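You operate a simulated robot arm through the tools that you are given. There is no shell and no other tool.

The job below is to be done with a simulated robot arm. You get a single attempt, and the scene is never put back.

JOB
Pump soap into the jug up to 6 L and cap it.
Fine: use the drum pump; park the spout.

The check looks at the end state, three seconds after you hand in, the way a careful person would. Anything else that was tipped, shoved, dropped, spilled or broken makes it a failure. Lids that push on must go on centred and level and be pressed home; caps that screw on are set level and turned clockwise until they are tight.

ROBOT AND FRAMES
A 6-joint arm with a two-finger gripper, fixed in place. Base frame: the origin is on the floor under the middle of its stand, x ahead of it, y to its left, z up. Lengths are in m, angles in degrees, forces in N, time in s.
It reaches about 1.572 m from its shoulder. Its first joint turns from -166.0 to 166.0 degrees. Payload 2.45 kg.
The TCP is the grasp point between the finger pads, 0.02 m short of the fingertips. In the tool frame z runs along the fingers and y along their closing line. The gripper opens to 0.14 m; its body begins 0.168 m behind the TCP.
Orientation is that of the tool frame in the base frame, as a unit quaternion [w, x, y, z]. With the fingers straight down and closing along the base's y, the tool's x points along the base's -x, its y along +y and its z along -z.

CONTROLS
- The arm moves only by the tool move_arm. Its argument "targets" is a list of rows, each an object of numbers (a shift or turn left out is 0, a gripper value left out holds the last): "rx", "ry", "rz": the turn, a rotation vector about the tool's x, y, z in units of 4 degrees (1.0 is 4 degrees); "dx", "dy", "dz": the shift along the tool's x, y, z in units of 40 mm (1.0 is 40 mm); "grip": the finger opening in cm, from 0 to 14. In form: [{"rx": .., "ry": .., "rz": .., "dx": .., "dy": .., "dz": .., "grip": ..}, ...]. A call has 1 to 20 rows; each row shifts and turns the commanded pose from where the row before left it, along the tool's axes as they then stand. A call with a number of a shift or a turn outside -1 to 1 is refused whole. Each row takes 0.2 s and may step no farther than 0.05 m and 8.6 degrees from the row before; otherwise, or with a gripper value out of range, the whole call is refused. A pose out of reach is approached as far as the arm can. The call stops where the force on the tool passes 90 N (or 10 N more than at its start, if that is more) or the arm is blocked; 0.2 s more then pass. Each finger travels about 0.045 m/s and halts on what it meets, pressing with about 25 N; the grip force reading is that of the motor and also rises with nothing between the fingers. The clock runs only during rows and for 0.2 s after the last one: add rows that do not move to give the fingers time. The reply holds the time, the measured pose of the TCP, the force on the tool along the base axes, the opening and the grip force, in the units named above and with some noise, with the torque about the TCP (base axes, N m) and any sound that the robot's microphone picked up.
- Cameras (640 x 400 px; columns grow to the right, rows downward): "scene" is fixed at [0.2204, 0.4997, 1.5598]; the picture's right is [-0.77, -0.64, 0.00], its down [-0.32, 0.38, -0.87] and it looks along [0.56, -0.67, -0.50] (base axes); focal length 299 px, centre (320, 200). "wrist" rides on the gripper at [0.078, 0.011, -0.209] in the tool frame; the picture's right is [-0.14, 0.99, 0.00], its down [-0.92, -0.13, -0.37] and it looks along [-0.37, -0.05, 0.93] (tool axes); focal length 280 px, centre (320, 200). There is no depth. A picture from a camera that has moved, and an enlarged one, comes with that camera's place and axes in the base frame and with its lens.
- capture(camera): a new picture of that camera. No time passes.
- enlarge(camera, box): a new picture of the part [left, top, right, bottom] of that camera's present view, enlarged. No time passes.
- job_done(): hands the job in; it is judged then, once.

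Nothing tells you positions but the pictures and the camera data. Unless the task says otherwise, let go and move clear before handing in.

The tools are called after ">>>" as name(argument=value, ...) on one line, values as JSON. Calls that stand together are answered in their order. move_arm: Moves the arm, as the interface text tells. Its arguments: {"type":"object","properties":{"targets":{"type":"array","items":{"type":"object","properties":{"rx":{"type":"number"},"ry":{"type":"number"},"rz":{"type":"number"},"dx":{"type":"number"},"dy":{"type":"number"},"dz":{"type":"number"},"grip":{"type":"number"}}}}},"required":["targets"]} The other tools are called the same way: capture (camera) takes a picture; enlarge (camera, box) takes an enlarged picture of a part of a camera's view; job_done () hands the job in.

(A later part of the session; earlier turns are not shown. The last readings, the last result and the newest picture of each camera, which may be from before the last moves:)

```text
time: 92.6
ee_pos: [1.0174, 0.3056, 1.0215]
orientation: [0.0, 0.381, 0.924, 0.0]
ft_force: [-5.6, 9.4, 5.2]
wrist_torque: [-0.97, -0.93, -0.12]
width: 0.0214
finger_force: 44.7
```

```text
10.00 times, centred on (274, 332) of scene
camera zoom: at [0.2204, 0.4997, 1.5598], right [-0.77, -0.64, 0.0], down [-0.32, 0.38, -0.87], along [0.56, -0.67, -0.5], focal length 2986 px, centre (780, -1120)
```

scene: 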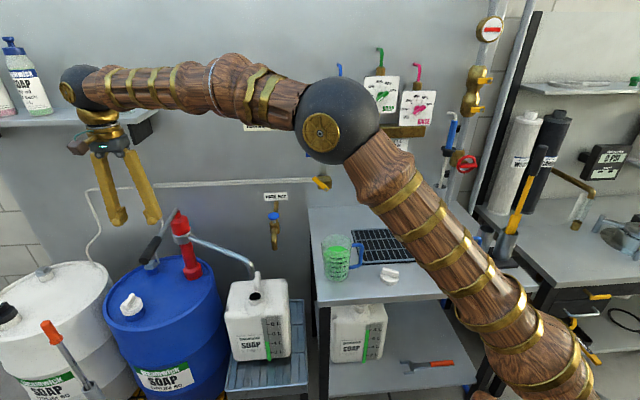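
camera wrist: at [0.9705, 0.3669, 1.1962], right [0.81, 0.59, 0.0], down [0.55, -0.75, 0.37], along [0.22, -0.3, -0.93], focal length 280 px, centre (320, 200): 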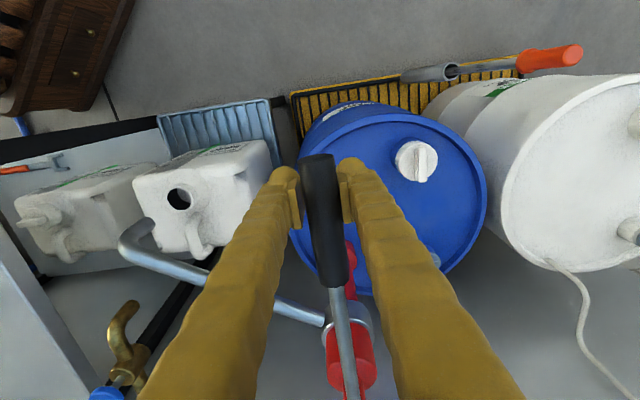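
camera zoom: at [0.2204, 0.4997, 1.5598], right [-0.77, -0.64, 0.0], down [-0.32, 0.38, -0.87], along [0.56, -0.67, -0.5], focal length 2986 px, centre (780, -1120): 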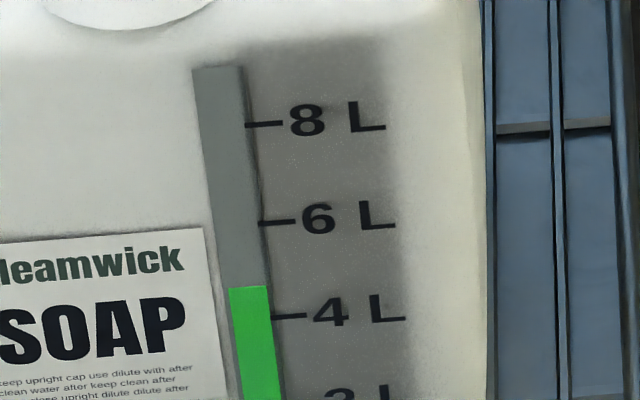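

Reading about 4.65 L by the ticks, though the sight bar may stand slightly proud of the face, so I'll check for parallax later from a lower angle. I'll run another full stroke now: quick up, slower down.

>>> move_arm(targets=[{"dz": -0.578, "dx": -0.075}, {"dz": -0.5675, "dx": -0.1365}, {"dz": -0.5505, "dx": -0.1945}, {"dz": -0.5265, "dx": -0.2515}, {"dz": -0.4975, "dx": -0.305}, {"dz": -0.4625, "dx": -0.3555}, {}])

>>> move_arm(targets=[{"dz": 0.226, "dx": 0.184}, {"dz": 0.2365, "dx": 0.1715}, {"dz": 0.245, "dx": 0.159}, {"dz": 0.2525, "dx": 0.146}, {"dz": 0.26, "dx": 0.1325}, {"dz": 0.2665, "dx": 0.119}, {"dz": 0.2725, "dx": 0.1045}, {"dz": 0.278, "dx": 0.09}, {"dz": 0.282, "dx": 0.0755}, {"dz": 0.2855, "dx": 0.061}, {"dz": 0.288, "dx": 0.045}, {"dz": 0.29, "dx": 0.03}, {}])

>>> enlarge(camera="scene", box=[258, 312, 290, 352])

>>> capture(camera="scene")

```text
time: 94.2
ee_pos: [1.0539, 0.2685, 1.1504]
orientation: [-0.001, 0.382, 0.924, -0.001]
ft_force: [-1.9, 11.1, -0.7]
wrist_torque: [0.63, 0.82, -0.06]
width: 0.0219
finger_force: 44.5
```

```text
time: 97.0
ee_pos: [1.0167, 0.305, 1.0218]
orientation: [0.0, 0.382, 0.924, 0.0]
ft_force: [-6.9, 15.6, 4.9]
wrist_torque: [-0.95, -0.83, -0.18]
width: 0.0214
finger_force: 45.2
```

```text
10.00 times, centred on (274, 332) of scene
camera zoom: at [0.2204, 0.4997, 1.5598], right [-0.77, -0.64, 0.0], down [-0.32, 0.38, -0.87], along [0.56, -0.67, -0.5], focal length 2986 px, centre (780, -1120)
```

zoom: 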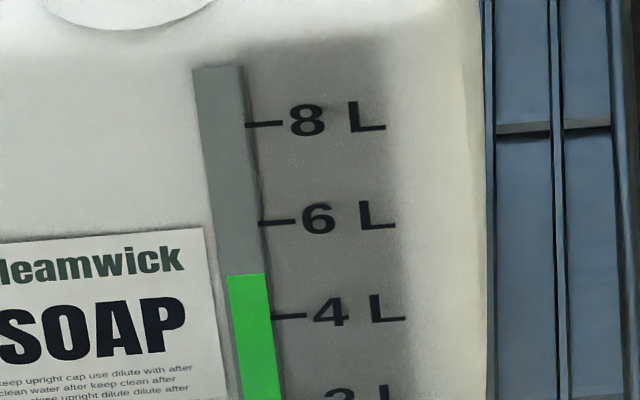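

```text
taken
```

scene: 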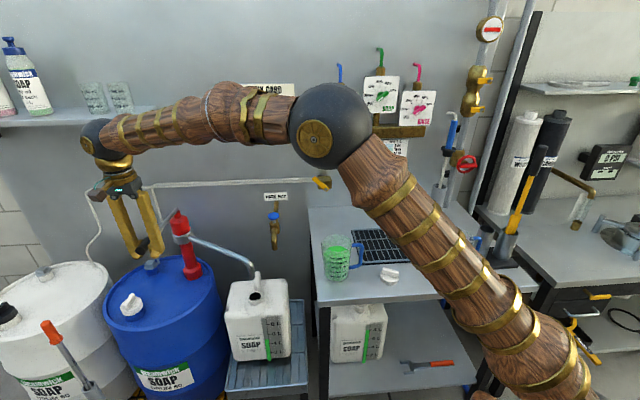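

Each stroke gives about 0.25 L, and it now reads about 4.9 L. I'll do two more of the same.

>>> move_arm(targets=[{"dz": -0.578, "dx": -0.075}, {"dz": -0.5675, "dx": -0.1365}, {"dz": -0.5505, "dx": -0.1945}, {"dz": -0.5265, "dx": -0.2515}, {"dz": -0.4975, "dx": -0.305}, {"dz": -0.4625, "dx": -0.3555}, {}])

>>> move_arm(targets=[{"dz": 0.226, "dx": 0.184}, {"dz": 0.2365, "dx": 0.1715}, {"dz": 0.245, "dx": 0.159}, {"dz": 0.2525, "dx": 0.146}, {"dz": 0.26, "dx": 0.1325}, {"dz": 0.2665, "dx": 0.119}, {"dz": 0.2725, "dx": 0.1045}, {"dz": 0.278, "dx": 0.09}, {"dz": 0.282, "dx": 0.0755}, {"dz": 0.2855, "dx": 0.061}, {"dz": 0.288, "dx": 0.045}, {"dz": 0.29, "dx": 0.03}, {}])

>>> enlarge(camera="scene", box=[258, 312, 290, 352])

>>> move_arm(targets=[{"dz": -0.578, "dx": -0.075}, {"dz": -0.5675, "dx": -0.1365}, {"dz": -0.5505, "dx": -0.1945}, {"dz": -0.5265, "dx": -0.2515}, {"dz": -0.4975, "dx": -0.305}, {"dz": -0.4625, "dx": -0.3555}, {}])

>>> move_arm(targets=[{"dz": 0.226, "dx": 0.184}, {"dz": 0.2365, "dx": 0.1715}, {"dz": 0.245, "dx": 0.159}, {"dz": 0.2525, "dx": 0.146}, {"dz": 0.26, "dx": 0.1325}, {"dz": 0.2665, "dx": 0.119}, {"dz": 0.2725, "dx": 0.1045}, {"dz": 0.278, "dx": 0.09}, {"dz": 0.282, "dx": 0.0755}, {"dz": 0.2855, "dx": 0.061}, {"dz": 0.288, "dx": 0.045}, {"dz": 0.29, "dx": 0.03}, {}])

>>> enlarge(camera="scene", box=[258, 312, 290, 352])

>>> enlarge(camera="scene", box=[60, 180, 320, 370])

```text
time: 98.6
ee_pos: [1.0545, 0.2667, 1.1501]
orientation: [0.0, 0.382, 0.924, 0.0]
ft_force: [14.4, 18.4, -4.6]
wrist_torque: [0.65, 0.89, 0.13]
width: 0.0219
finger_force: 45.2
```

```text
time: 101.4
ee_pos: [1.0175, 0.3046, 1.0217]
orientation: [-0.001, 0.382, 0.924, 0.0]
ft_force: [-19.4, -0.2, 4.1]
wrist_torque: [-0.67, -1.03, -0.18]
width: 0.0214
finger_force: 45.2
```

```text
10.00 times, centred on (274, 332) of scene
camera zoom: at [0.2204, 0.4997, 1.5598], right [-0.77, -0.64, 0.0], down [-0.32, 0.38, -0.87], along [0.56, -0.67, -0.5], focal length 2986 px, centre (780, -1120)
```

zoom: 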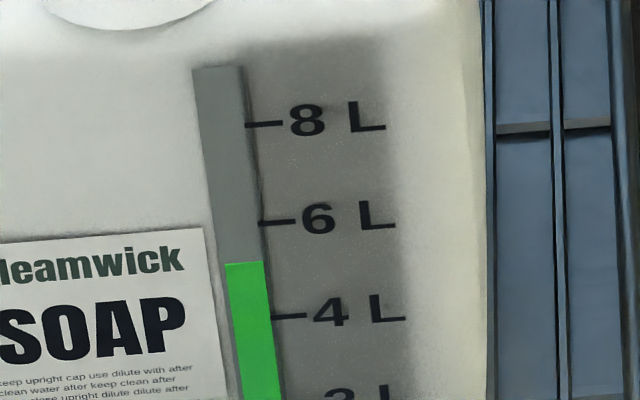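

```text
time: 103.0
ee_pos: [1.0547, 0.2674, 1.1509]
orientation: [0.0, 0.381, 0.924, -0.001]
ft_force: [-11.1, -5.9, -5.3]
wrist_torque: [0.7, 0.86, -0.23]
width: 0.0217
finger_force: 45.1
```

```text
time: 105.8
ee_pos: [1.0171, 0.3051, 1.0225]
orientation: [0.0, 0.381, 0.925, -0.001]
ft_force: [-16.4, 3.3, 5.4]
wrist_torque: [-0.77, -0.94, -0.2]
width: 0.0214
finger_force: 44.7
```

```text
10.00 times, centred on (274, 332) of scene
camera zoom: at [0.2204, 0.4997, 1.5598], right [-0.77, -0.64, 0.0], down [-0.32, 0.38, -0.87], along [0.56, -0.67, -0.5], focal length 2986 px, centre (780, -1120)
```

zoom: 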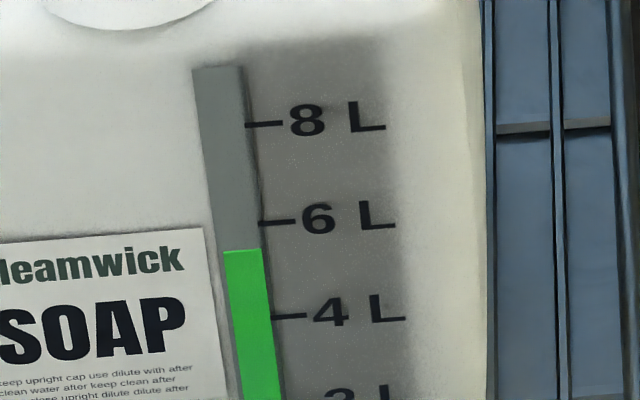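

```text
2.11 times, centred on (190, 275) of scene
camera zoom: at [0.2204, 0.4997, 1.5598], right [-0.77, -0.64, 0.0], down [-0.32, 0.38, -0.87], along [0.56, -0.67, -0.5], focal length 628 px, centre (594, 42)
```

zoom: 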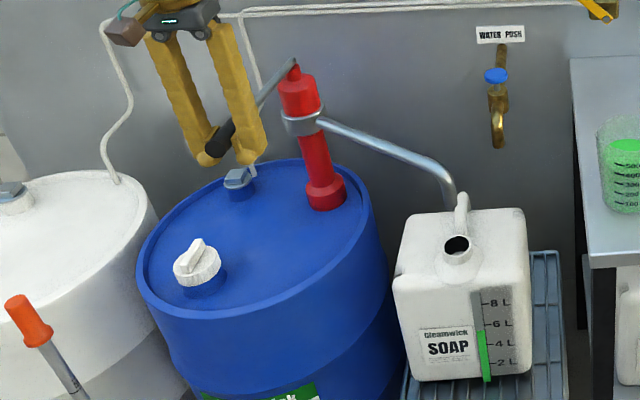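

It reads about 5.42 L after four strokes (0.25 L each). Before the last strokes I'll lower the lever to rest, let go, and view the gauge from a low front angle, so parallax doesn't make me overfill.

>>> move_arm(targets=[{"dz": 0.291, "dx": 0.015, "dy": -0.01}, {}])

>>> move_arm(targets=[{"grip": 6}, {}, {}, {}, {}, {"dz": -0.5}, {"dz": -0.9}, {"dz": -0.9}, {"dz": -0.9}, {"dz": -0.9}, {}])

>>> enlarge(camera="scene", box=[60, 180, 320, 370])

>>> capture(camera="wrist")

```text
time: 106.4
ee_pos: [1.0179, 0.3061, 1.0109]
orientation: [0.0, 0.383, 0.924, 0.0]
ft_force: [-7.4, 8.0, 5.6]
wrist_torque: [-1.04, -1.03, -0.16]
width: 0.0212
finger_force: 44.2
```

```text
time: 108.8
ee_pos: [1.0164, 0.3043, 1.1736]
orientation: [-0.001, 0.383, 0.924, 0.001]
ft_force: [-0.6, 0.3, 0.0]
wrist_torque: [0.04, -0.02, 0.01]
width: 0.0601
finger_force: 0.1
```

```text
2.11 times, centred on (190, 275) of scene
camera zoom: at [0.2204, 0.4997, 1.5598], right [-0.77, -0.64, 0.0], down [-0.32, 0.38, -0.87], along [0.56, -0.67, -0.5], focal length 628 px, centre (594, 42)
```

zoom: 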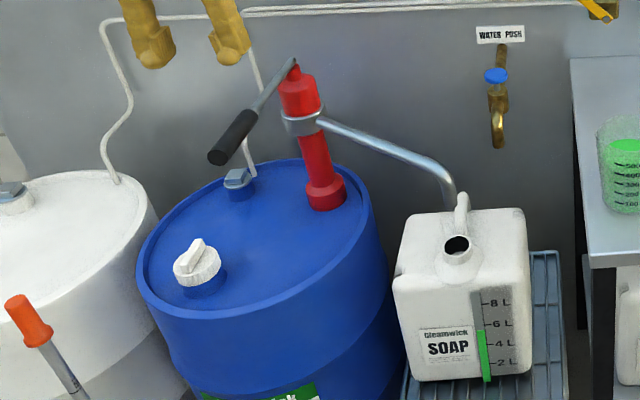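

```text
taken
camera wrist: at [0.97, 0.368, 1.3823], right [0.8, 0.6, 0.0], down [0.56, -0.74, 0.37], along [0.22, -0.29, -0.93], focal length 280 px, centre (320, 200)
```

wrist: 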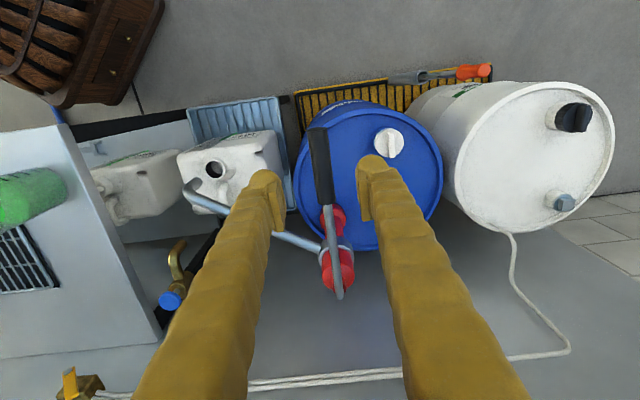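

>>> move_arm(targets=[{"dx": 0.481, "dy": -0.815, "dz": 0.344}, {"dx": 0.481, "dy": -0.815, "dz": 0.344}, {"dx": 0.481, "dy": -0.815, "dz": 0.344}, {"dx": 0.481, "dy": -0.815, "dz": 0.344}, {"dx": 0.481, "dy": -0.815, "dz": 0.344}, {"dx": 0.481, "dy": -0.815, "dz": 0.344}, {"dx": 0.481, "dy": -0.815, "dz": 0.344}, {"dx": 0.481, "dy": -0.815, "dz": 0.344}, {"dx": 0.481, "dy": -0.815, "dz": 0.344}, {}])

>>> move_arm(targets=[{"ry": -0.94}, {"ry": -0.94}, {"ry": -0.94}, {"ry": -0.94}, {"ry": -0.94}, {"ry": -0.94}, {"ry": -0.94}, {"ry": -0.94}, {"ry": -0.94}, {"ry": -0.94}, {"ry": -0.94}, {"ry": -0.94}, {}])

>>> capture(camera="wrist")

>>> capture(camera="scene")

```text
time: 111.0
ee_pos: [0.6871, 0.2196, 1.0499]
orientation: [-0.001, 0.382, 0.924, 0.0]
ft_force: [0.2, -1.0, -0.2]
wrist_torque: [0.04, -0.02, 0.02]
width: 0.06
finger_force: 0.1
```

```text
time: 113.8
ee_pos: [0.6873, 0.2197, 1.0506]
orientation: [0.354, 0.353, 0.853, -0.147]
ft_force: [0.0, 0.3, 0.3]
wrist_torque: [-0.02, 0.01, 0.02]
width: 0.0603
finger_force: 0.0
```

```text
taken
camera wrist: at [0.5515, 0.3703, 1.1414], right [0.77, 0.63, 0.1], down [0.18, -0.36, 0.91], along [0.61, -0.68, -0.4], focal length 280 px, centre (320, 200)
```

wrist: 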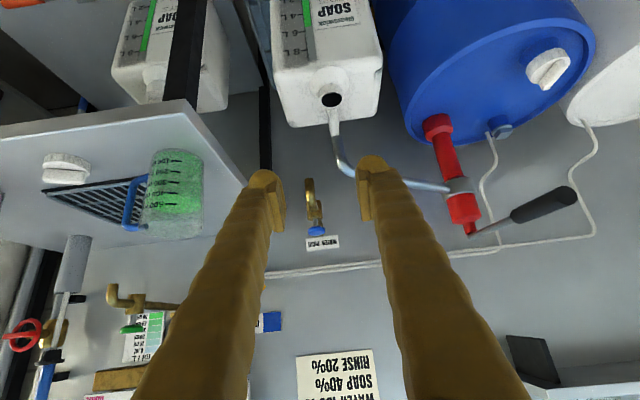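

```text
taken
```

scene: 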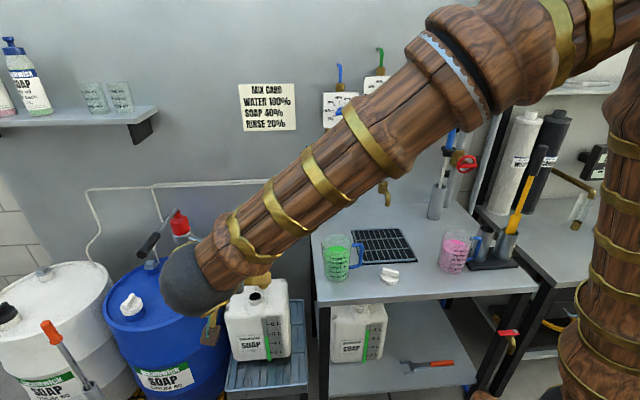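

>>> move_arm(targets=[{"dx": 0.631, "dz": 0.631}, {"dx": 0.631, "dz": 0.631}, {"dx": 0.631, "dz": 0.631}, {"dx": 0.631, "dz": 0.631}, {"dx": 0.631, "dz": 0.631}, {"dx": 0.631, "dz": 0.631}, {"dx": 0.631, "dz": 0.631}, {}])

>>> capture(camera="wrist")

>>> capture(camera="scene")

```text
time: 115.6
ee_pos: [0.6872, 0.2179, 0.8001]
orientation: [0.355, 0.353, 0.853, -0.147]
ft_force: [-0.3, -0.1, 0.1]
wrist_torque: [-0.03, 0.01, 0.02]
width: 0.06
finger_force: 0.1
```

```text
taken
camera wrist: at [0.5522, 0.3701, 0.8913], right [0.77, 0.63, 0.1], down [0.18, -0.36, 0.91], along [0.61, -0.68, -0.4], focal length 280 px, centre (320, 200)
```

wrist: 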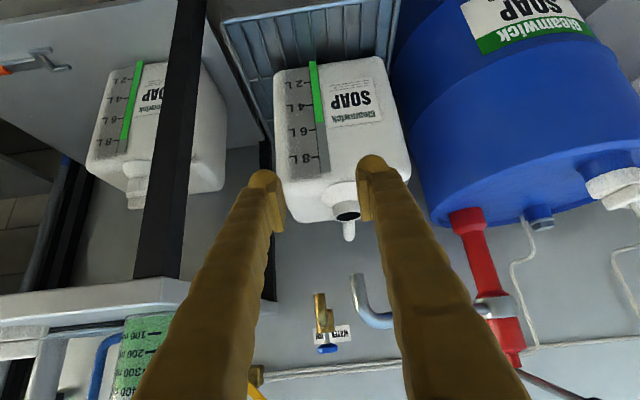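

```text
taken
```

scene: 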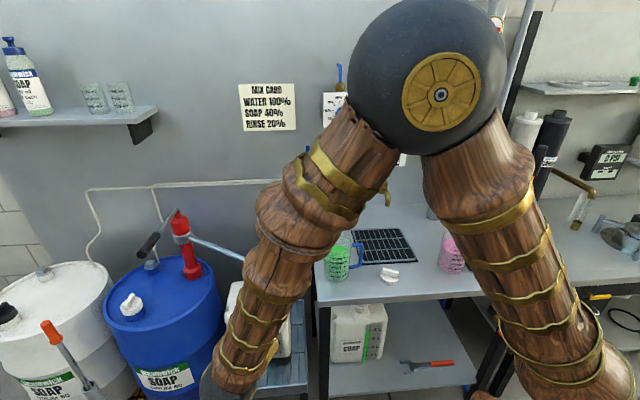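

>>> enlarge(camera="wrist", box=[270, 60, 350, 180])

>>> enlarge(camera="wrist", box=[290, 90, 340, 140])

```text
3.33 times, centred on (310, 120) of wrist
camera zoom: at [0.5522, 0.3701, 0.8913], right [0.77, 0.63, 0.1], down [0.18, -0.36, 0.91], along [0.61, -0.68, -0.4], focal length 935 px, centre (353, 467)
```

zoom: 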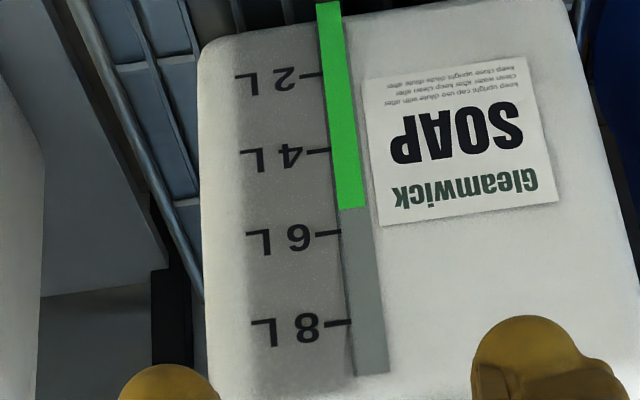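

```text
8.00 times, centred on (315, 115) of wrist
camera zoom: at [0.5522, 0.3701, 0.8913], right [0.77, 0.63, 0.1], down [0.18, -0.36, 0.91], along [0.61, -0.68, -0.4], focal length 2243 px, centre (360, 880)
```

zoom: 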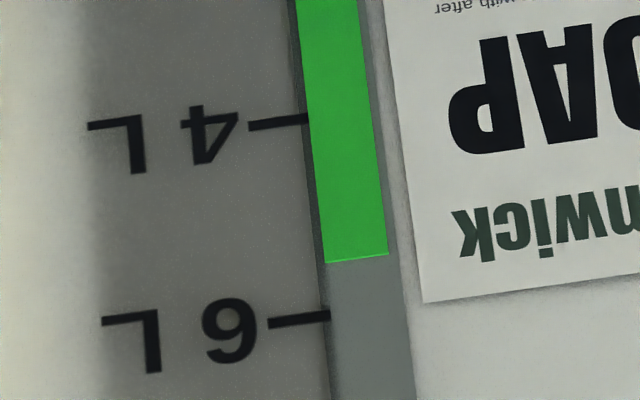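

At this lower angle (35°) it reads 5.48 L, against 5.42 L from the scene camera (55°), so there is a small parallax. I'll drop a little lower for a nearly level reading.

>>> move_arm(targets=[{"dx": 0.6, "dz": 0.6}, {"dx": 0.6, "dz": 0.6}, {"dx": 0.6, "dz": 0.6}, {"dx": 0.6, "dz": 0.6}, {}])

>>> capture(camera="wrist")

>>> enlarge(camera="wrist", box=[285, 130, 345, 190])

```text
time: 116.8
ee_pos: [0.6885, 0.2176, 0.6648]
orientation: [0.355, 0.353, 0.853, -0.147]
ft_force: [0.1, -0.5, -0.4]
wrist_torque: [0.0, -0.01, 0.0]
width: 0.0602
finger_force: 0.1
```

```text
taken
camera wrist: at [0.5522, 0.3693, 0.756], right [0.77, 0.63, 0.1], down [0.18, -0.36, 0.91], along [0.61, -0.68, -0.4], focal length 280 px, centre (320, 200)
```

wrist: 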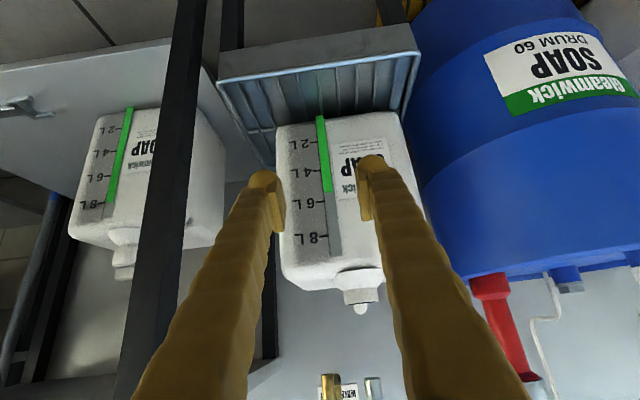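

```text
6.67 times, centred on (315, 160) of wrist
camera zoom: at [0.5522, 0.3693, 0.756], right [0.77, 0.63, 0.1], down [0.18, -0.36, 0.91], along [0.61, -0.68, -0.4], focal length 1869 px, centre (353, 467)
```

zoom: 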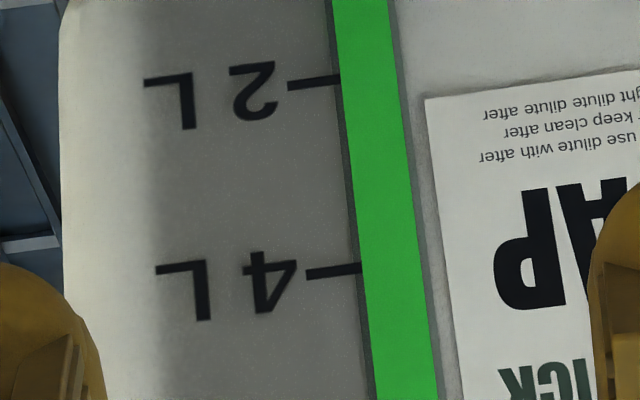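

>>> enlarge(camera="wrist", box=[300, 155, 350, 220])

>>> enlarge(camera="scene", box=[258, 312, 290, 352])

```text
6.15 times, centred on (325, 188) of wrist
camera zoom: at [0.5522, 0.3693, 0.756], right [0.77, 0.63, 0.1], down [0.18, -0.36, 0.91], along [0.61, -0.68, -0.4], focal length 1726 px, centre (289, 277)
```

zoom: 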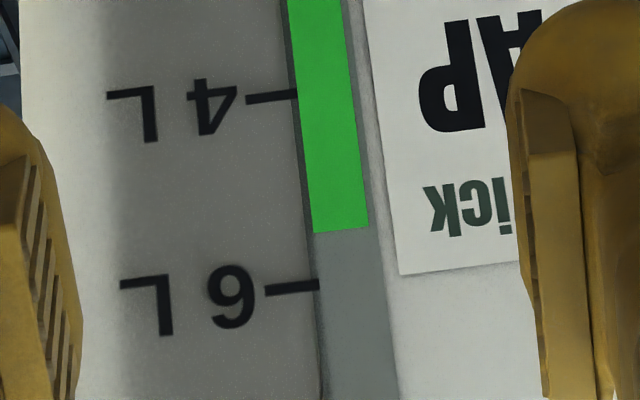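

```text
10.00 times, centred on (274, 332) of scene
camera zoom: at [0.2204, 0.4997, 1.5598], right [-0.77, -0.64, 0.0], down [-0.32, 0.38, -0.87], along [0.56, -0.67, -0.5], focal length 2986 px, centre (780, -1120)
```

zoom: 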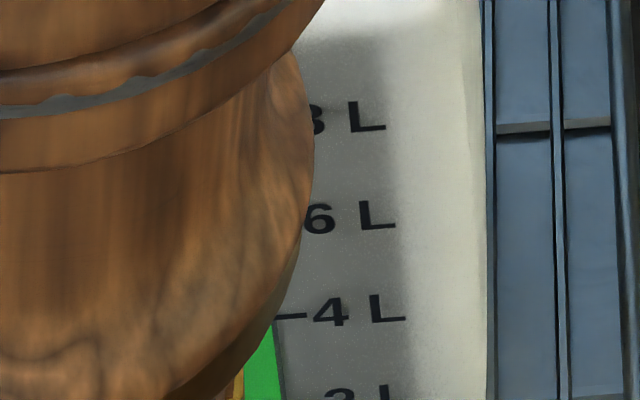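

Readings from three angles (about 5.45, 5.49 and 5.47 L) agree, so the parallax is small and the true level is about 5.48 L. That leaves about 0.52 L, or two more strokes. I'll retrace my path to the lever.

>>> move_arm(targets=[{"dx": -0.6, "dz": -0.6}, {"dx": -0.6, "dz": -0.6}, {"dx": -0.6, "dz": -0.6}, {"dx": -0.6, "dz": -0.6}, {"dx": -0.631, "dz": -0.631}, {"dx": -0.631, "dz": -0.631}, {"dx": -0.631, "dz": -0.631}, {"dx": -0.631, "dz": -0.631}, {"dx": -0.631, "dz": -0.631}, {"dx": -0.631, "dz": -0.631}, {"dx": -0.631, "dz": -0.631}, {}])

>>> move_arm(targets=[{"ry": 0.94}, {"ry": 0.94}, {"ry": 0.94}, {"ry": 0.94}, {"ry": 0.94}, {"ry": 0.94}, {"ry": 0.94}, {"ry": 0.94}, {"ry": 0.94}, {"ry": 0.94}, {"ry": 0.94}, {"ry": 0.94}, {}])

>>> move_arm(targets=[{"dx": -0.481, "dy": 0.815, "dz": -0.344}, {"dx": -0.481, "dy": 0.815, "dz": -0.344}, {"dx": -0.481, "dy": 0.815, "dz": -0.344}, {"dx": -0.481, "dy": 0.815, "dz": -0.344}, {"dx": -0.481, "dy": 0.815, "dz": -0.344}, {"dx": -0.481, "dy": 0.815, "dz": -0.344}, {"dx": -0.481, "dy": 0.815, "dz": -0.344}, {"dx": -0.481, "dy": 0.815, "dz": -0.344}, {"dx": -0.481, "dy": 0.815, "dz": -0.344}, {}])

>>> enlarge(camera="scene", box=[258, 312, 290, 352])

>>> capture(camera="wrist")

```text
time: 119.4
ee_pos: [0.6879, 0.2184, 1.0504]
orientation: [0.355, 0.352, 0.854, -0.147]
ft_force: [0.1, -0.5, 0.0]
wrist_torque: [-0.03, 0.03, 0.02]
width: 0.06
finger_force: 0.1
```

```text
time: 122.2
ee_pos: [0.6867, 0.2194, 1.0496]
orientation: [0.0, 0.381, 0.924, 0.0]
ft_force: [-0.4, -1.0, 1.4]
wrist_torque: [0.02, 0.02, -0.01]
width: 0.0601
finger_force: 0.0
```

```text
time: 124.4
ee_pos: [1.0162, 0.3051, 1.1736]
orientation: [0.0, 0.382, 0.924, -0.001]
ft_force: [0.2, -0.9, -0.7]
wrist_torque: [0.0, 0.01, -0.02]
width: 0.06
finger_force: 0.1
```

```text
10.00 times, centred on (274, 332) of scene
camera zoom: at [0.2204, 0.4997, 1.5598], right [-0.77, -0.64, 0.0], down [-0.32, 0.38, -0.87], along [0.56, -0.67, -0.5], focal length 2986 px, centre (780, -1120)
```

zoom: 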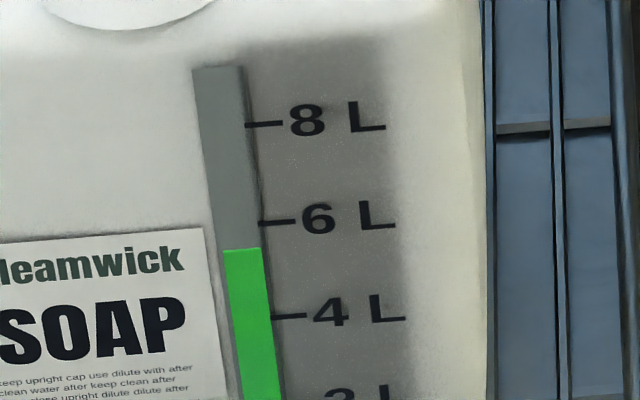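

```text
taken
camera wrist: at [0.9699, 0.3675, 1.3821], right [0.8, 0.6, 0.0], down [0.56, -0.74, 0.37], along [0.22, -0.29, -0.93], focal length 280 px, centre (320, 200)
```

wrist: 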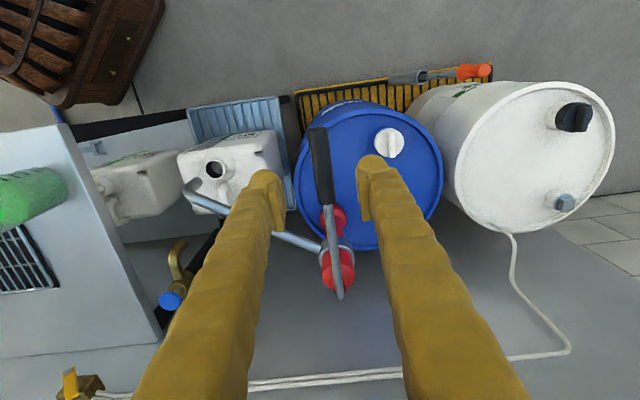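

>>> move_arm(targets=[{"dz": 0.9}, {"dz": 0.9}, {"dz": 0.9}, {"dz": 0.9}, {"dz": 0.47}, {}, {"grip": 0}, {}, {}, {}, {}, {}])

>>> enlarge(camera="wrist", box=[250, 120, 410, 260])

```text
time: 127.0
ee_pos: [1.0171, 0.3055, 1.0109]
orientation: [0.0, 0.382, 0.924, 0.001]
ft_force: [29.1, 18.7, -3.6]
wrist_torque: [-0.12, 0.55, -0.18]
width: 0.0214
finger_force: 44.9
```

```text
2.86 times, centred on (330, 190) of wrist
camera zoom: at [0.9698, 0.3682, 1.2196], right [0.8, 0.6, 0.0], down [0.56, -0.74, 0.37], along [0.22, -0.29, -0.93], focal length 801 px, centre (291, 229)
```

zoom: 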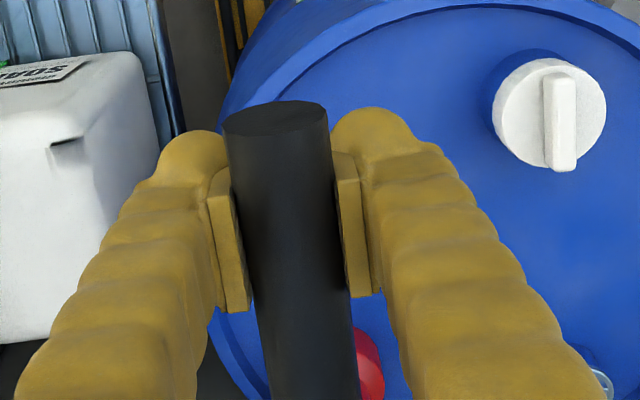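

>>> move_arm(targets=[{"dy": 0.035}, {"dz": -0.291, "dx": -0.015}, {}])

>>> move_arm(targets=[{"dz": -0.578, "dx": -0.075}, {"dz": -0.5675, "dx": -0.1365}, {"dz": -0.5505, "dx": -0.1945}, {"dz": -0.5265, "dx": -0.2515}, {"dz": -0.4975, "dx": -0.305}, {"dz": -0.4625, "dx": -0.3555}, {}])

>>> move_arm(targets=[{"dz": 0.226, "dx": 0.184}, {"dz": 0.2365, "dx": 0.1715}, {"dz": 0.245, "dx": 0.159}, {"dz": 0.2525, "dx": 0.146}, {"dz": 0.26, "dx": 0.1325}, {"dz": 0.2665, "dx": 0.119}, {"dz": 0.2725, "dx": 0.1045}, {"dz": 0.278, "dx": 0.09}, {"dz": 0.282, "dx": 0.0755}, {"dz": 0.2855, "dx": 0.061}, {"dz": 0.288, "dx": 0.045}, {"dz": 0.29, "dx": 0.03}, {}])

>>> enlarge(camera="scene", box=[258, 312, 290, 352])

>>> enlarge(camera="scene", box=[60, 180, 320, 370])

```text
time: 127.8
ee_pos: [1.0172, 0.304, 1.0228]
orientation: [-0.001, 0.381, 0.924, -0.001]
ft_force: [-1.1, -4.2, -10.9]
wrist_torque: [1.15, 1.13, -0.1]
width: 0.0213
finger_force: 45.1
```

```text
time: 129.4
ee_pos: [1.0546, 0.2678, 1.1524]
orientation: [0.001, 0.381, 0.924, 0.0]
ft_force: [-20.4, -14.3, -3.0]
wrist_torque: [0.62, 0.74, -0.38]
width: 0.0218
finger_force: 45.1
```

```text
time: 132.2
ee_pos: [1.0181, 0.3044, 1.0223]
orientation: [-0.001, 0.382, 0.924, -0.001]
ft_force: [-43.7, -25.2, 4.2]
wrist_torque: [-0.2, -1.26, -0.25]
width: 0.0216
finger_force: 44.4
```

```text
10.00 times, centred on (274, 332) of scene
camera zoom: at [0.2204, 0.4997, 1.5598], right [-0.77, -0.64, 0.0], down [-0.32, 0.38, -0.87], along [0.56, -0.67, -0.5], focal length 2986 px, centre (780, -1120)
```

zoom: 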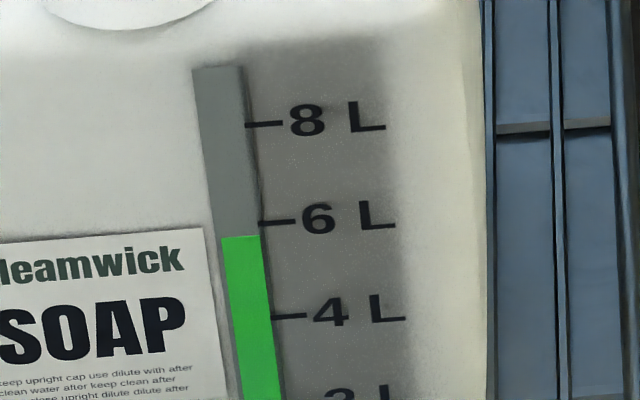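

```text
2.11 times, centred on (190, 275) of scene
camera zoom: at [0.2204, 0.4997, 1.5598], right [-0.77, -0.64, 0.0], down [-0.32, 0.38, -0.87], along [0.56, -0.67, -0.5], focal length 628 px, centre (594, 42)
```

zoom: 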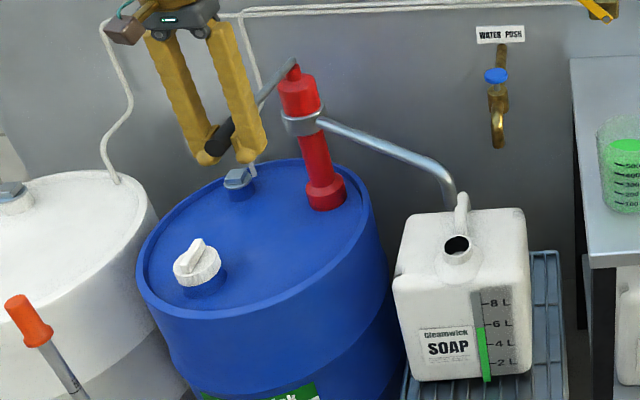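

It reads 5.71 L. I'll do one more 36° stroke, ending at the lever's rest position, after correcting the side load.

>>> move_arm(targets=[{"dy": -0.045}, {"dz": -0.578, "dx": -0.075}, {"dz": -0.5675, "dx": -0.1365}, {"dz": -0.5505, "dx": -0.1945}, {"dz": -0.5265, "dx": -0.2515}, {"dz": -0.4975, "dx": -0.305}, {"dz": -0.2365, "dx": -0.1715}, {}])

>>> move_arm(targets=[{"dz": 0.2365, "dx": 0.1715}, {"dz": 0.245, "dx": 0.159}, {"dz": 0.2525, "dx": 0.146}, {"dz": 0.26, "dx": 0.1325}, {"dz": 0.2665, "dx": 0.119}, {"dz": 0.2725, "dx": 0.1045}, {"dz": 0.278, "dx": 0.09}, {"dz": 0.282, "dx": 0.0755}, {"dz": 0.2855, "dx": 0.061}, {"dz": 0.288, "dx": 0.045}, {}])

>>> enlarge(camera="scene", box=[258, 312, 290, 352])

```text
time: 134.0
ee_pos: [1.0498, 0.273, 1.1419]
orientation: [0.0, 0.383, 0.924, 0.0]
ft_force: [9.2, 23.9, -1.6]
wrist_torque: [0.59, 1.05, -0.02]
width: 0.0216
finger_force: 45.0
```

```text
time: 136.4
ee_pos: [1.0178, 0.3055, 1.0346]
orientation: [0.0, 0.381, 0.924, 0.0]
ft_force: [31.4, 49.1, 6.1]
wrist_torque: [-1.5, -0.39, -0.05]
width: 0.0213
finger_force: 45.4
```

```text
10.00 times, centred on (274, 332) of scene
camera zoom: at [0.2204, 0.4997, 1.5598], right [-0.77, -0.64, 0.0], down [-0.32, 0.38, -0.87], along [0.56, -0.67, -0.5], focal length 2986 px, centre (780, -1120)
```

zoom: 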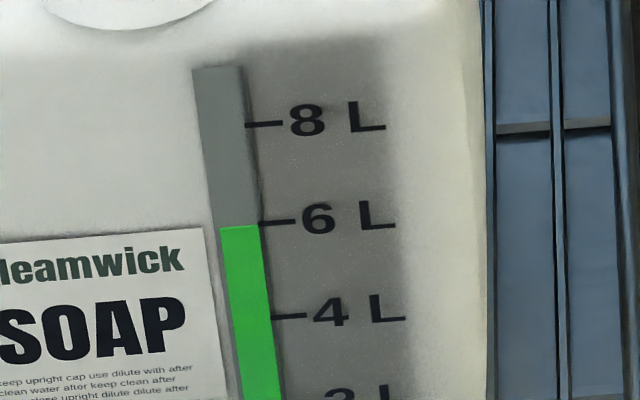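

Almost at the mark. I'll finish the last few degrees to bring the lever to rest, relieve the side load, and release.

>>> move_arm(targets=[{"dy": 0.04}, {"dz": 0.29, "dx": 0.03}, {"dz": 0.291, "dx": 0.015}, {}])

>>> move_arm(targets=[{"grip": 6}, {}, {}, {}, {}, {"dz": -0.5}, {"dz": -0.9}, {"dz": -0.9}, {"dz": -0.9}, {"dz": -0.9}, {}])

>>> enlarge(camera="scene", box=[258, 312, 290, 352])

>>> enlarge(camera="scene", box=[60, 180, 320, 370])

```text
time: 137.4
ee_pos: [1.0178, 0.3049, 1.0117]
orientation: [0.0, 0.382, 0.924, -0.001]
ft_force: [6.2, 22.7, 4.7]
wrist_torque: [-1.19, -0.7, -0.1]
width: 0.0214
finger_force: 45.4
```

```text
time: 139.8
ee_pos: [1.0188, 0.3045, 1.1767]
orientation: [0.0, 0.383, 0.924, 0.0]
ft_force: [0.4, 0.4, 0.5]
wrist_torque: [0.02, 0.02, -0.02]
width: 0.0601
finger_force: 0.1
```

```text
10.00 times, centred on (274, 332) of scene
camera zoom: at [0.2204, 0.4997, 1.5598], right [-0.77, -0.64, 0.0], down [-0.32, 0.38, -0.87], along [0.56, -0.67, -0.5], focal length 2986 px, centre (780, -1120)
```

zoom: 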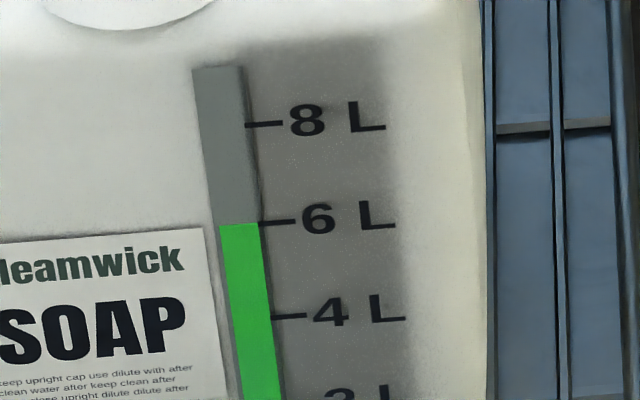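

```text
2.11 times, centred on (190, 275) of scene
camera zoom: at [0.2204, 0.4997, 1.5598], right [-0.77, -0.64, 0.0], down [-0.32, 0.38, -0.87], along [0.56, -0.67, -0.5], focal length 628 px, centre (594, 42)
```

zoom: 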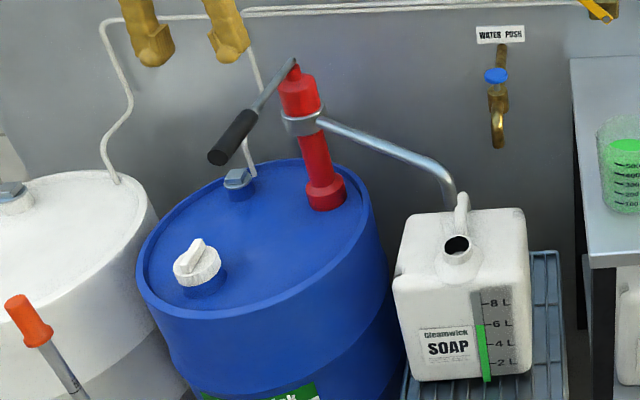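

The gauge reads 6 L. Next I'll take hold of the spout again, just as I released it, and swing it back to its parked position over the drum.

>>> move_arm(targets=[{"dx": -0.235, "dy": -0.927, "dz": 0.239, "grip": 5}, {"dx": -0.235, "dy": -0.927, "dz": 0.239}, {"dx": -0.235, "dy": -0.927, "dz": 0.239}, {"dx": -0.235, "dy": -0.927, "dz": 0.239}, {"dx": -0.235, "dy": -0.927, "dz": 0.239}, {"dx": -0.235, "dy": -0.927, "dz": 0.239}, {"dx": -0.235, "dy": -0.927, "dz": 0.239}, {}])

>>> move_arm(targets=[{"rz": -0.9675}, {"rz": -0.9675}, {"rz": -0.9675}, {"rz": -0.9675}, {"rz": -0.9675}, {"rz": -0.9675}, {"rz": -0.9675}, {"rz": -0.9675}, {"rz": -0.9675}, {"rz": -0.9675}, {"rz": -0.9675}, {"rz": -0.9675}, {"rz": -0.9675}, {"rz": -0.9675}, {"rz": -0.9675}, {}])

>>> capture(camera="wrist")

```text
time: 141.6
ee_pos: [0.8808, 0.0745, 1.1097]
orientation: [0.0, 0.381, 0.925, 0.0]
ft_force: [0.2, -0.5, 0.0]
wrist_torque: [-0.02, 0.01, 0.04]
width: 0.05
finger_force: 0.0
```

```text
time: 145.0
ee_pos: [0.8812, 0.0752, 1.1095]
orientation: [0.0, -0.115, 0.993, 0.0]
ft_force: [0.1, 1.7, -0.1]
wrist_torque: [0.01, 0.04, 0.02]
width: 0.05
finger_force: 0.0
```

```text
taken
camera wrist: at [0.8032, 0.0682, 1.3163], right [-0.09, 1.0, 0.0], down [0.93, 0.09, 0.37], along [0.37, 0.03, -0.93], focal length 280 px, centre (320, 200)
```

wrist: 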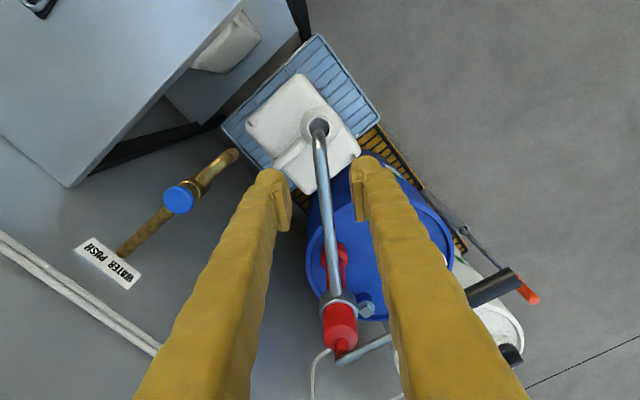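

>>> move_arm(targets=[{"dz": 0.9}, {"dz": 0.9}, {"dz": 0.9}, {"dz": 0.9}, {"dz": 0.9}, {"dz": 0.8}, {}])

>>> capture(camera="wrist")

>>> move_arm(targets=[{"grip": 1}, {}, {}, {}, {}])

```text
time: 146.6
ee_pos: [0.8811, 0.0752, 0.8953]
orientation: [0.0, -0.116, 0.993, 0.0]
ft_force: [-0.3, 0.3, -0.4]
wrist_torque: [0.01, 0.02, 0.0]
width: 0.0496
finger_force: 0.2
```

```text
taken
camera wrist: at [0.8024, 0.0682, 1.1033], right [-0.09, 1.0, 0.0], down [0.93, 0.09, 0.37], along [0.37, 0.03, -0.93], focal length 280 px, centre (320, 200)
```

wrist: 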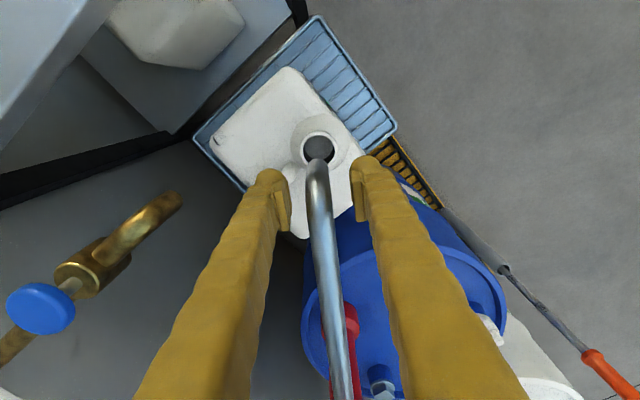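

```text
time: 147.8
ee_pos: [0.8805, 0.0764, 0.8961]
orientation: [0.001, -0.116, 0.993, 0.0]
ft_force: [0.6, -0.4, -3.9]
wrist_torque: [0.03, 0.0, 0.0]
width: 0.0203
finger_force: 44.6
```

>>> move_arm(targets=[{"rz": 1, "dy": 0.5145, "dx": -0.018}, {"rz": 1, "dy": 0.5145, "dx": -0.018}, {"rz": 1, "dy": 0.5145, "dx": -0.018}, {}])

>>> move_arm(targets=[{"rz": 1, "dy": 0.5145, "dx": -0.018}, {"rz": 1, "dy": 0.5145, "dx": -0.018}, {}])

```text
time: 148.8
ee_pos: [0.8742, 0.1372, 0.8964]
orientation: [0.0, -0.01, 1.0, 0.001]
ft_force: [1.2, -0.4, -7.5]
wrist_torque: [0.02, -0.03, -0.05]
width: 0.021
finger_force: 45.4
```

```text
time: 149.6
ee_pos: [0.8768, 0.1781, 0.8957]
orientation: [0.0, 0.06, 0.998, 0.0]
ft_force: [8.1, 0.7, -15.5]
wrist_torque: [-0.03, -0.29, 0.0]
width: 0.0206
finger_force: 45.1
```

>>> move_arm(targets=[{"dz": 0.012, "dx": -0.008}, {"rz": 1, "dy": 0.5145, "dx": -0.018}, {"rz": 1, "dy": 0.5145, "dx": -0.018}, {"rz": 1, "dy": 0.5145, "dx": -0.018}, {}])

>>> move_arm(targets=[{"rz": 1, "dy": 0.5145, "dx": -0.018}, {"rz": 1, "dy": 0.5145, "dx": -0.018}, {}])

>>> capture(camera="wrist")

>>> enlarge(camera="scene", box=[90, 150, 250, 330])

```text
time: 150.8
ee_pos: [0.89, 0.2388, 0.8963]
orientation: [0.0, 0.164, 0.986, 0.0]
ft_force: [3.0, -0.3, -5.3]
wrist_torque: [-0.04, -0.1, -0.01]
width: 0.0205
finger_force: 44.7
```

```text
time: 151.6
ee_pos: [0.9065, 0.2757, 0.8956]
orientation: [0.0, 0.233, 0.973, -0.001]
ft_force: [6.2, -2.7, -14.6]
wrist_torque: [-0.05, 0.06, 0.0]
width: 0.0205
finger_force: 44.9
```

```text
taken
camera wrist: at [0.8417, 0.3213, 1.1037], right [0.57, 0.82, 0.0], down [0.76, -0.53, 0.37], along [0.3, -0.21, -0.93], focal length 280 px, centre (320, 200)
```

wrist: 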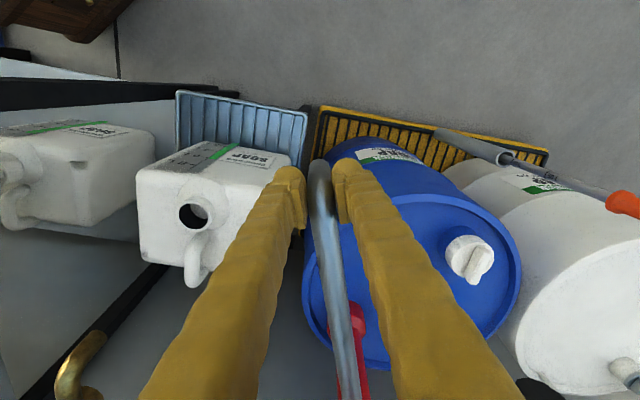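

```text
2.22 times, centred on (170, 240) of scene
camera zoom: at [0.2204, 0.4997, 1.5598], right [-0.77, -0.64, 0.0], down [-0.32, 0.38, -0.87], along [0.56, -0.67, -0.5], focal length 664 px, centre (653, 111)
```

zoom: 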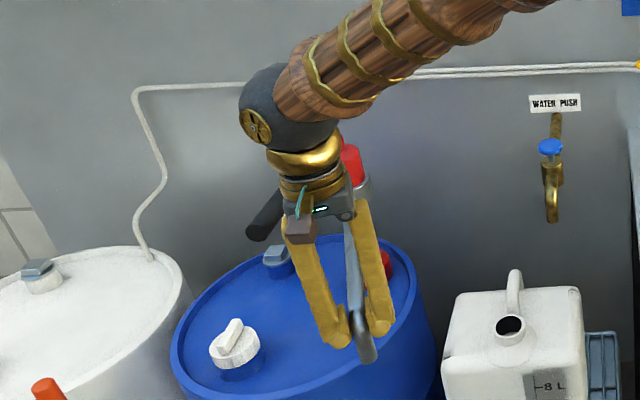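

>>> move_arm(targets=[{"dz": 0.01, "dx": -0.005}, {"rz": 1, "dy": 0.5145, "dx": -0.018}, {}])

>>> move_arm(targets=[{"rz": 0.8, "dy": 0.4117, "dx": -0.0115}, {}])

>>> capture(camera="wrist")

>>> enlarge(camera="scene", box=[90, 150, 250, 330])

```text
time: 152.4
ee_pos: [0.9153, 0.2936, 0.8959]
orientation: [0.0, 0.267, 0.964, 0.001]
ft_force: [-7.0, 4.6, -3.6]
wrist_torque: [-0.06, -0.06, -0.01]
width: 0.0207
finger_force: 45.2
```

```text
time: 153.0
ee_pos: [0.9239, 0.3068, 0.8968]
orientation: [0.0, 0.293, 0.956, -0.001]
ft_force: [-16.2, -2.4, -1.4]
wrist_torque: [-0.06, 0.17, 0.01]
width: 0.0206
finger_force: 45.1
```

```text
taken
camera wrist: at [0.8661, 0.3606, 1.1038], right [0.67, 0.74, 0.0], down [0.69, -0.62, 0.37], along [0.27, -0.25, -0.93], focal length 280 px, centre (320, 200)
```

wrist: 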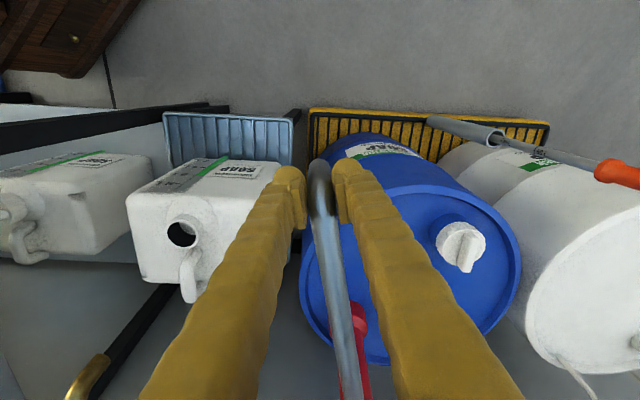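

```text
2.22 times, centred on (170, 240) of scene
camera zoom: at [0.2204, 0.4997, 1.5598], right [-0.77, -0.64, 0.0], down [-0.32, 0.38, -0.87], along [0.56, -0.67, -0.5], focal length 664 px, centre (653, 111)
```

zoom: 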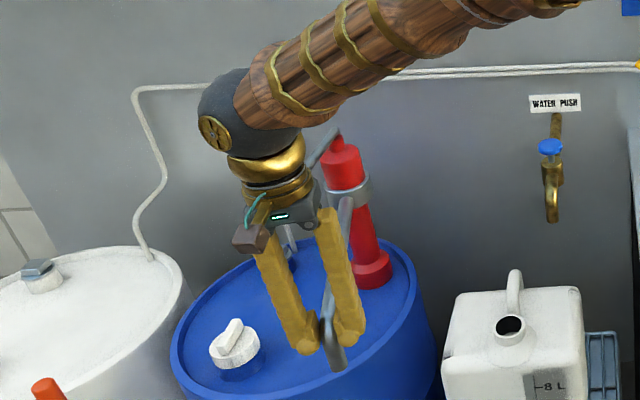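

The view matches the original parked view. I'll release and rise straight up, clear of the lever.

>>> move_arm(targets=[{"grip": 4}, {}, {}, {}, {"dz": -0.4}, {"dz": -0.8}, {"dz": -0.9}, {"dz": -0.9}, {"dz": -0.9}, {"dz": -0.9}, {"dz": -0.9}, {"dz": -0.9}, {}])

>>> enlarge(camera="scene", box=[80, 190, 320, 400])

>>> capture(camera="scene")

```text
time: 155.8
ee_pos: [0.9238, 0.3073, 1.1597]
orientation: [0.0, 0.293, 0.956, 0.0]
ft_force: [0.4, 1.3, 0.6]
wrist_torque: [-0.02, 0.0, 0.01]
width: 0.0403
finger_force: 0.2
```

```text
1.90 times, centred on (200, 295) of scene
camera zoom: at [0.2204, 0.4997, 1.5598], right [-0.77, -0.64, 0.0], down [-0.32, 0.38, -0.87], along [0.56, -0.67, -0.5], focal length 569 px, centre (549, 19)
```

zoom: 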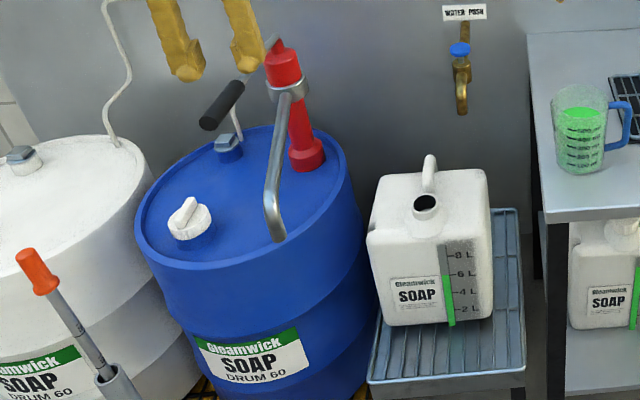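

```text
taken
```

scene: 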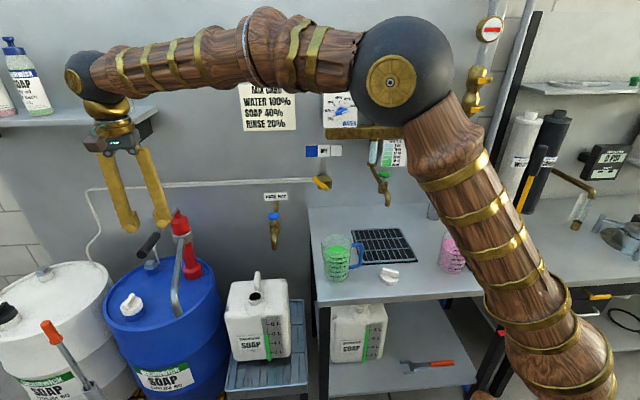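

Spout parked and jug at 6 L. Now I'll fetch the cap: turn back to the yaw I set it down with, and return over the bench.

>>> move_arm(targets=[{"rz": -0.994}, {"rz": -0.994}, {"rz": -0.994}, {"rz": -0.994}, {"rz": -0.994}, {"rz": -0.994}, {"rz": -0.994}, {"rz": -0.994}, {"rz": -0.994}, {"rz": -0.994}, {"rz": -0.994}, {"rz": -0.994}, {"rz": -0.994}, {}])

>>> move_arm(targets=[{"dx": 0.921, "dy": -0.578, "dz": 0.075}, {"dx": 0.921, "dy": -0.578, "dz": 0.075}, {"dx": 0.921, "dy": -0.578, "dz": 0.075}, {"dx": 0.921, "dy": -0.578, "dz": 0.075}, {"dx": 0.921, "dy": -0.578, "dz": 0.075}, {"dx": 0.921, "dy": -0.578, "dz": 0.075}, {"dx": 0.921, "dy": -0.578, "dz": 0.075}, {"dx": 0.921, "dy": -0.578, "dz": 0.075}, {"dx": 0.921, "dy": -0.578, "dz": 0.075}, {"dx": 0.921, "dy": -0.578, "dz": 0.075}, {"dx": 0.921, "dy": -0.578, "dz": 0.075}, {"dx": 0.921, "dy": -0.578, "dz": 0.075}, {"dx": 0.921, "dy": -0.578, "dz": 0.075}, {"dx": 0.921, "dy": -0.578, "dz": 0.075}, {"dx": 0.921, "dy": -0.578, "dz": 0.075}, {}])

>>> capture(camera="wrist")

```text
time: 158.8
ee_pos: [0.924, 0.3077, 1.1593]
orientation: [0.0, -0.154, 0.988, 0.0]
ft_force: [0.2, -0.8, 0.0]
wrist_torque: [0.0, 0.0, -0.01]
width: 0.0399
finger_force: 0.0
```

```text
time: 162.2
ee_pos: [0.5032, -0.1914, 1.1151]
orientation: [-0.001, -0.154, 0.988, 0.0]
ft_force: [0.1, 0.7, -0.4]
wrist_torque: [-0.01, 0.0, 0.04]
width: 0.04
finger_force: 0.1
```

```text
taken
camera wrist: at [0.4262, -0.2045, 1.3237], right [-0.17, 0.99, 0.0], down [0.92, 0.16, 0.37], along [0.36, 0.06, -0.93], focal length 280 px, centre (320, 200)
```

wrist: 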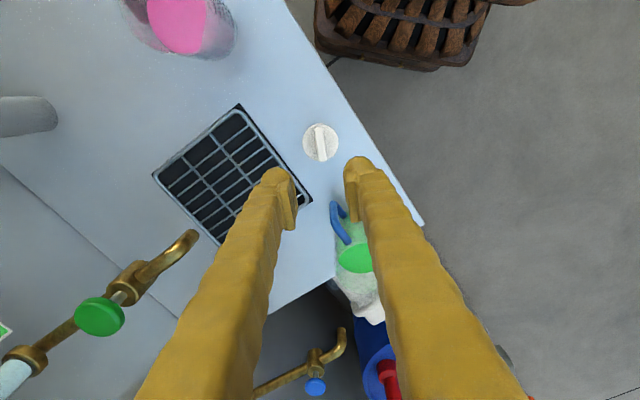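

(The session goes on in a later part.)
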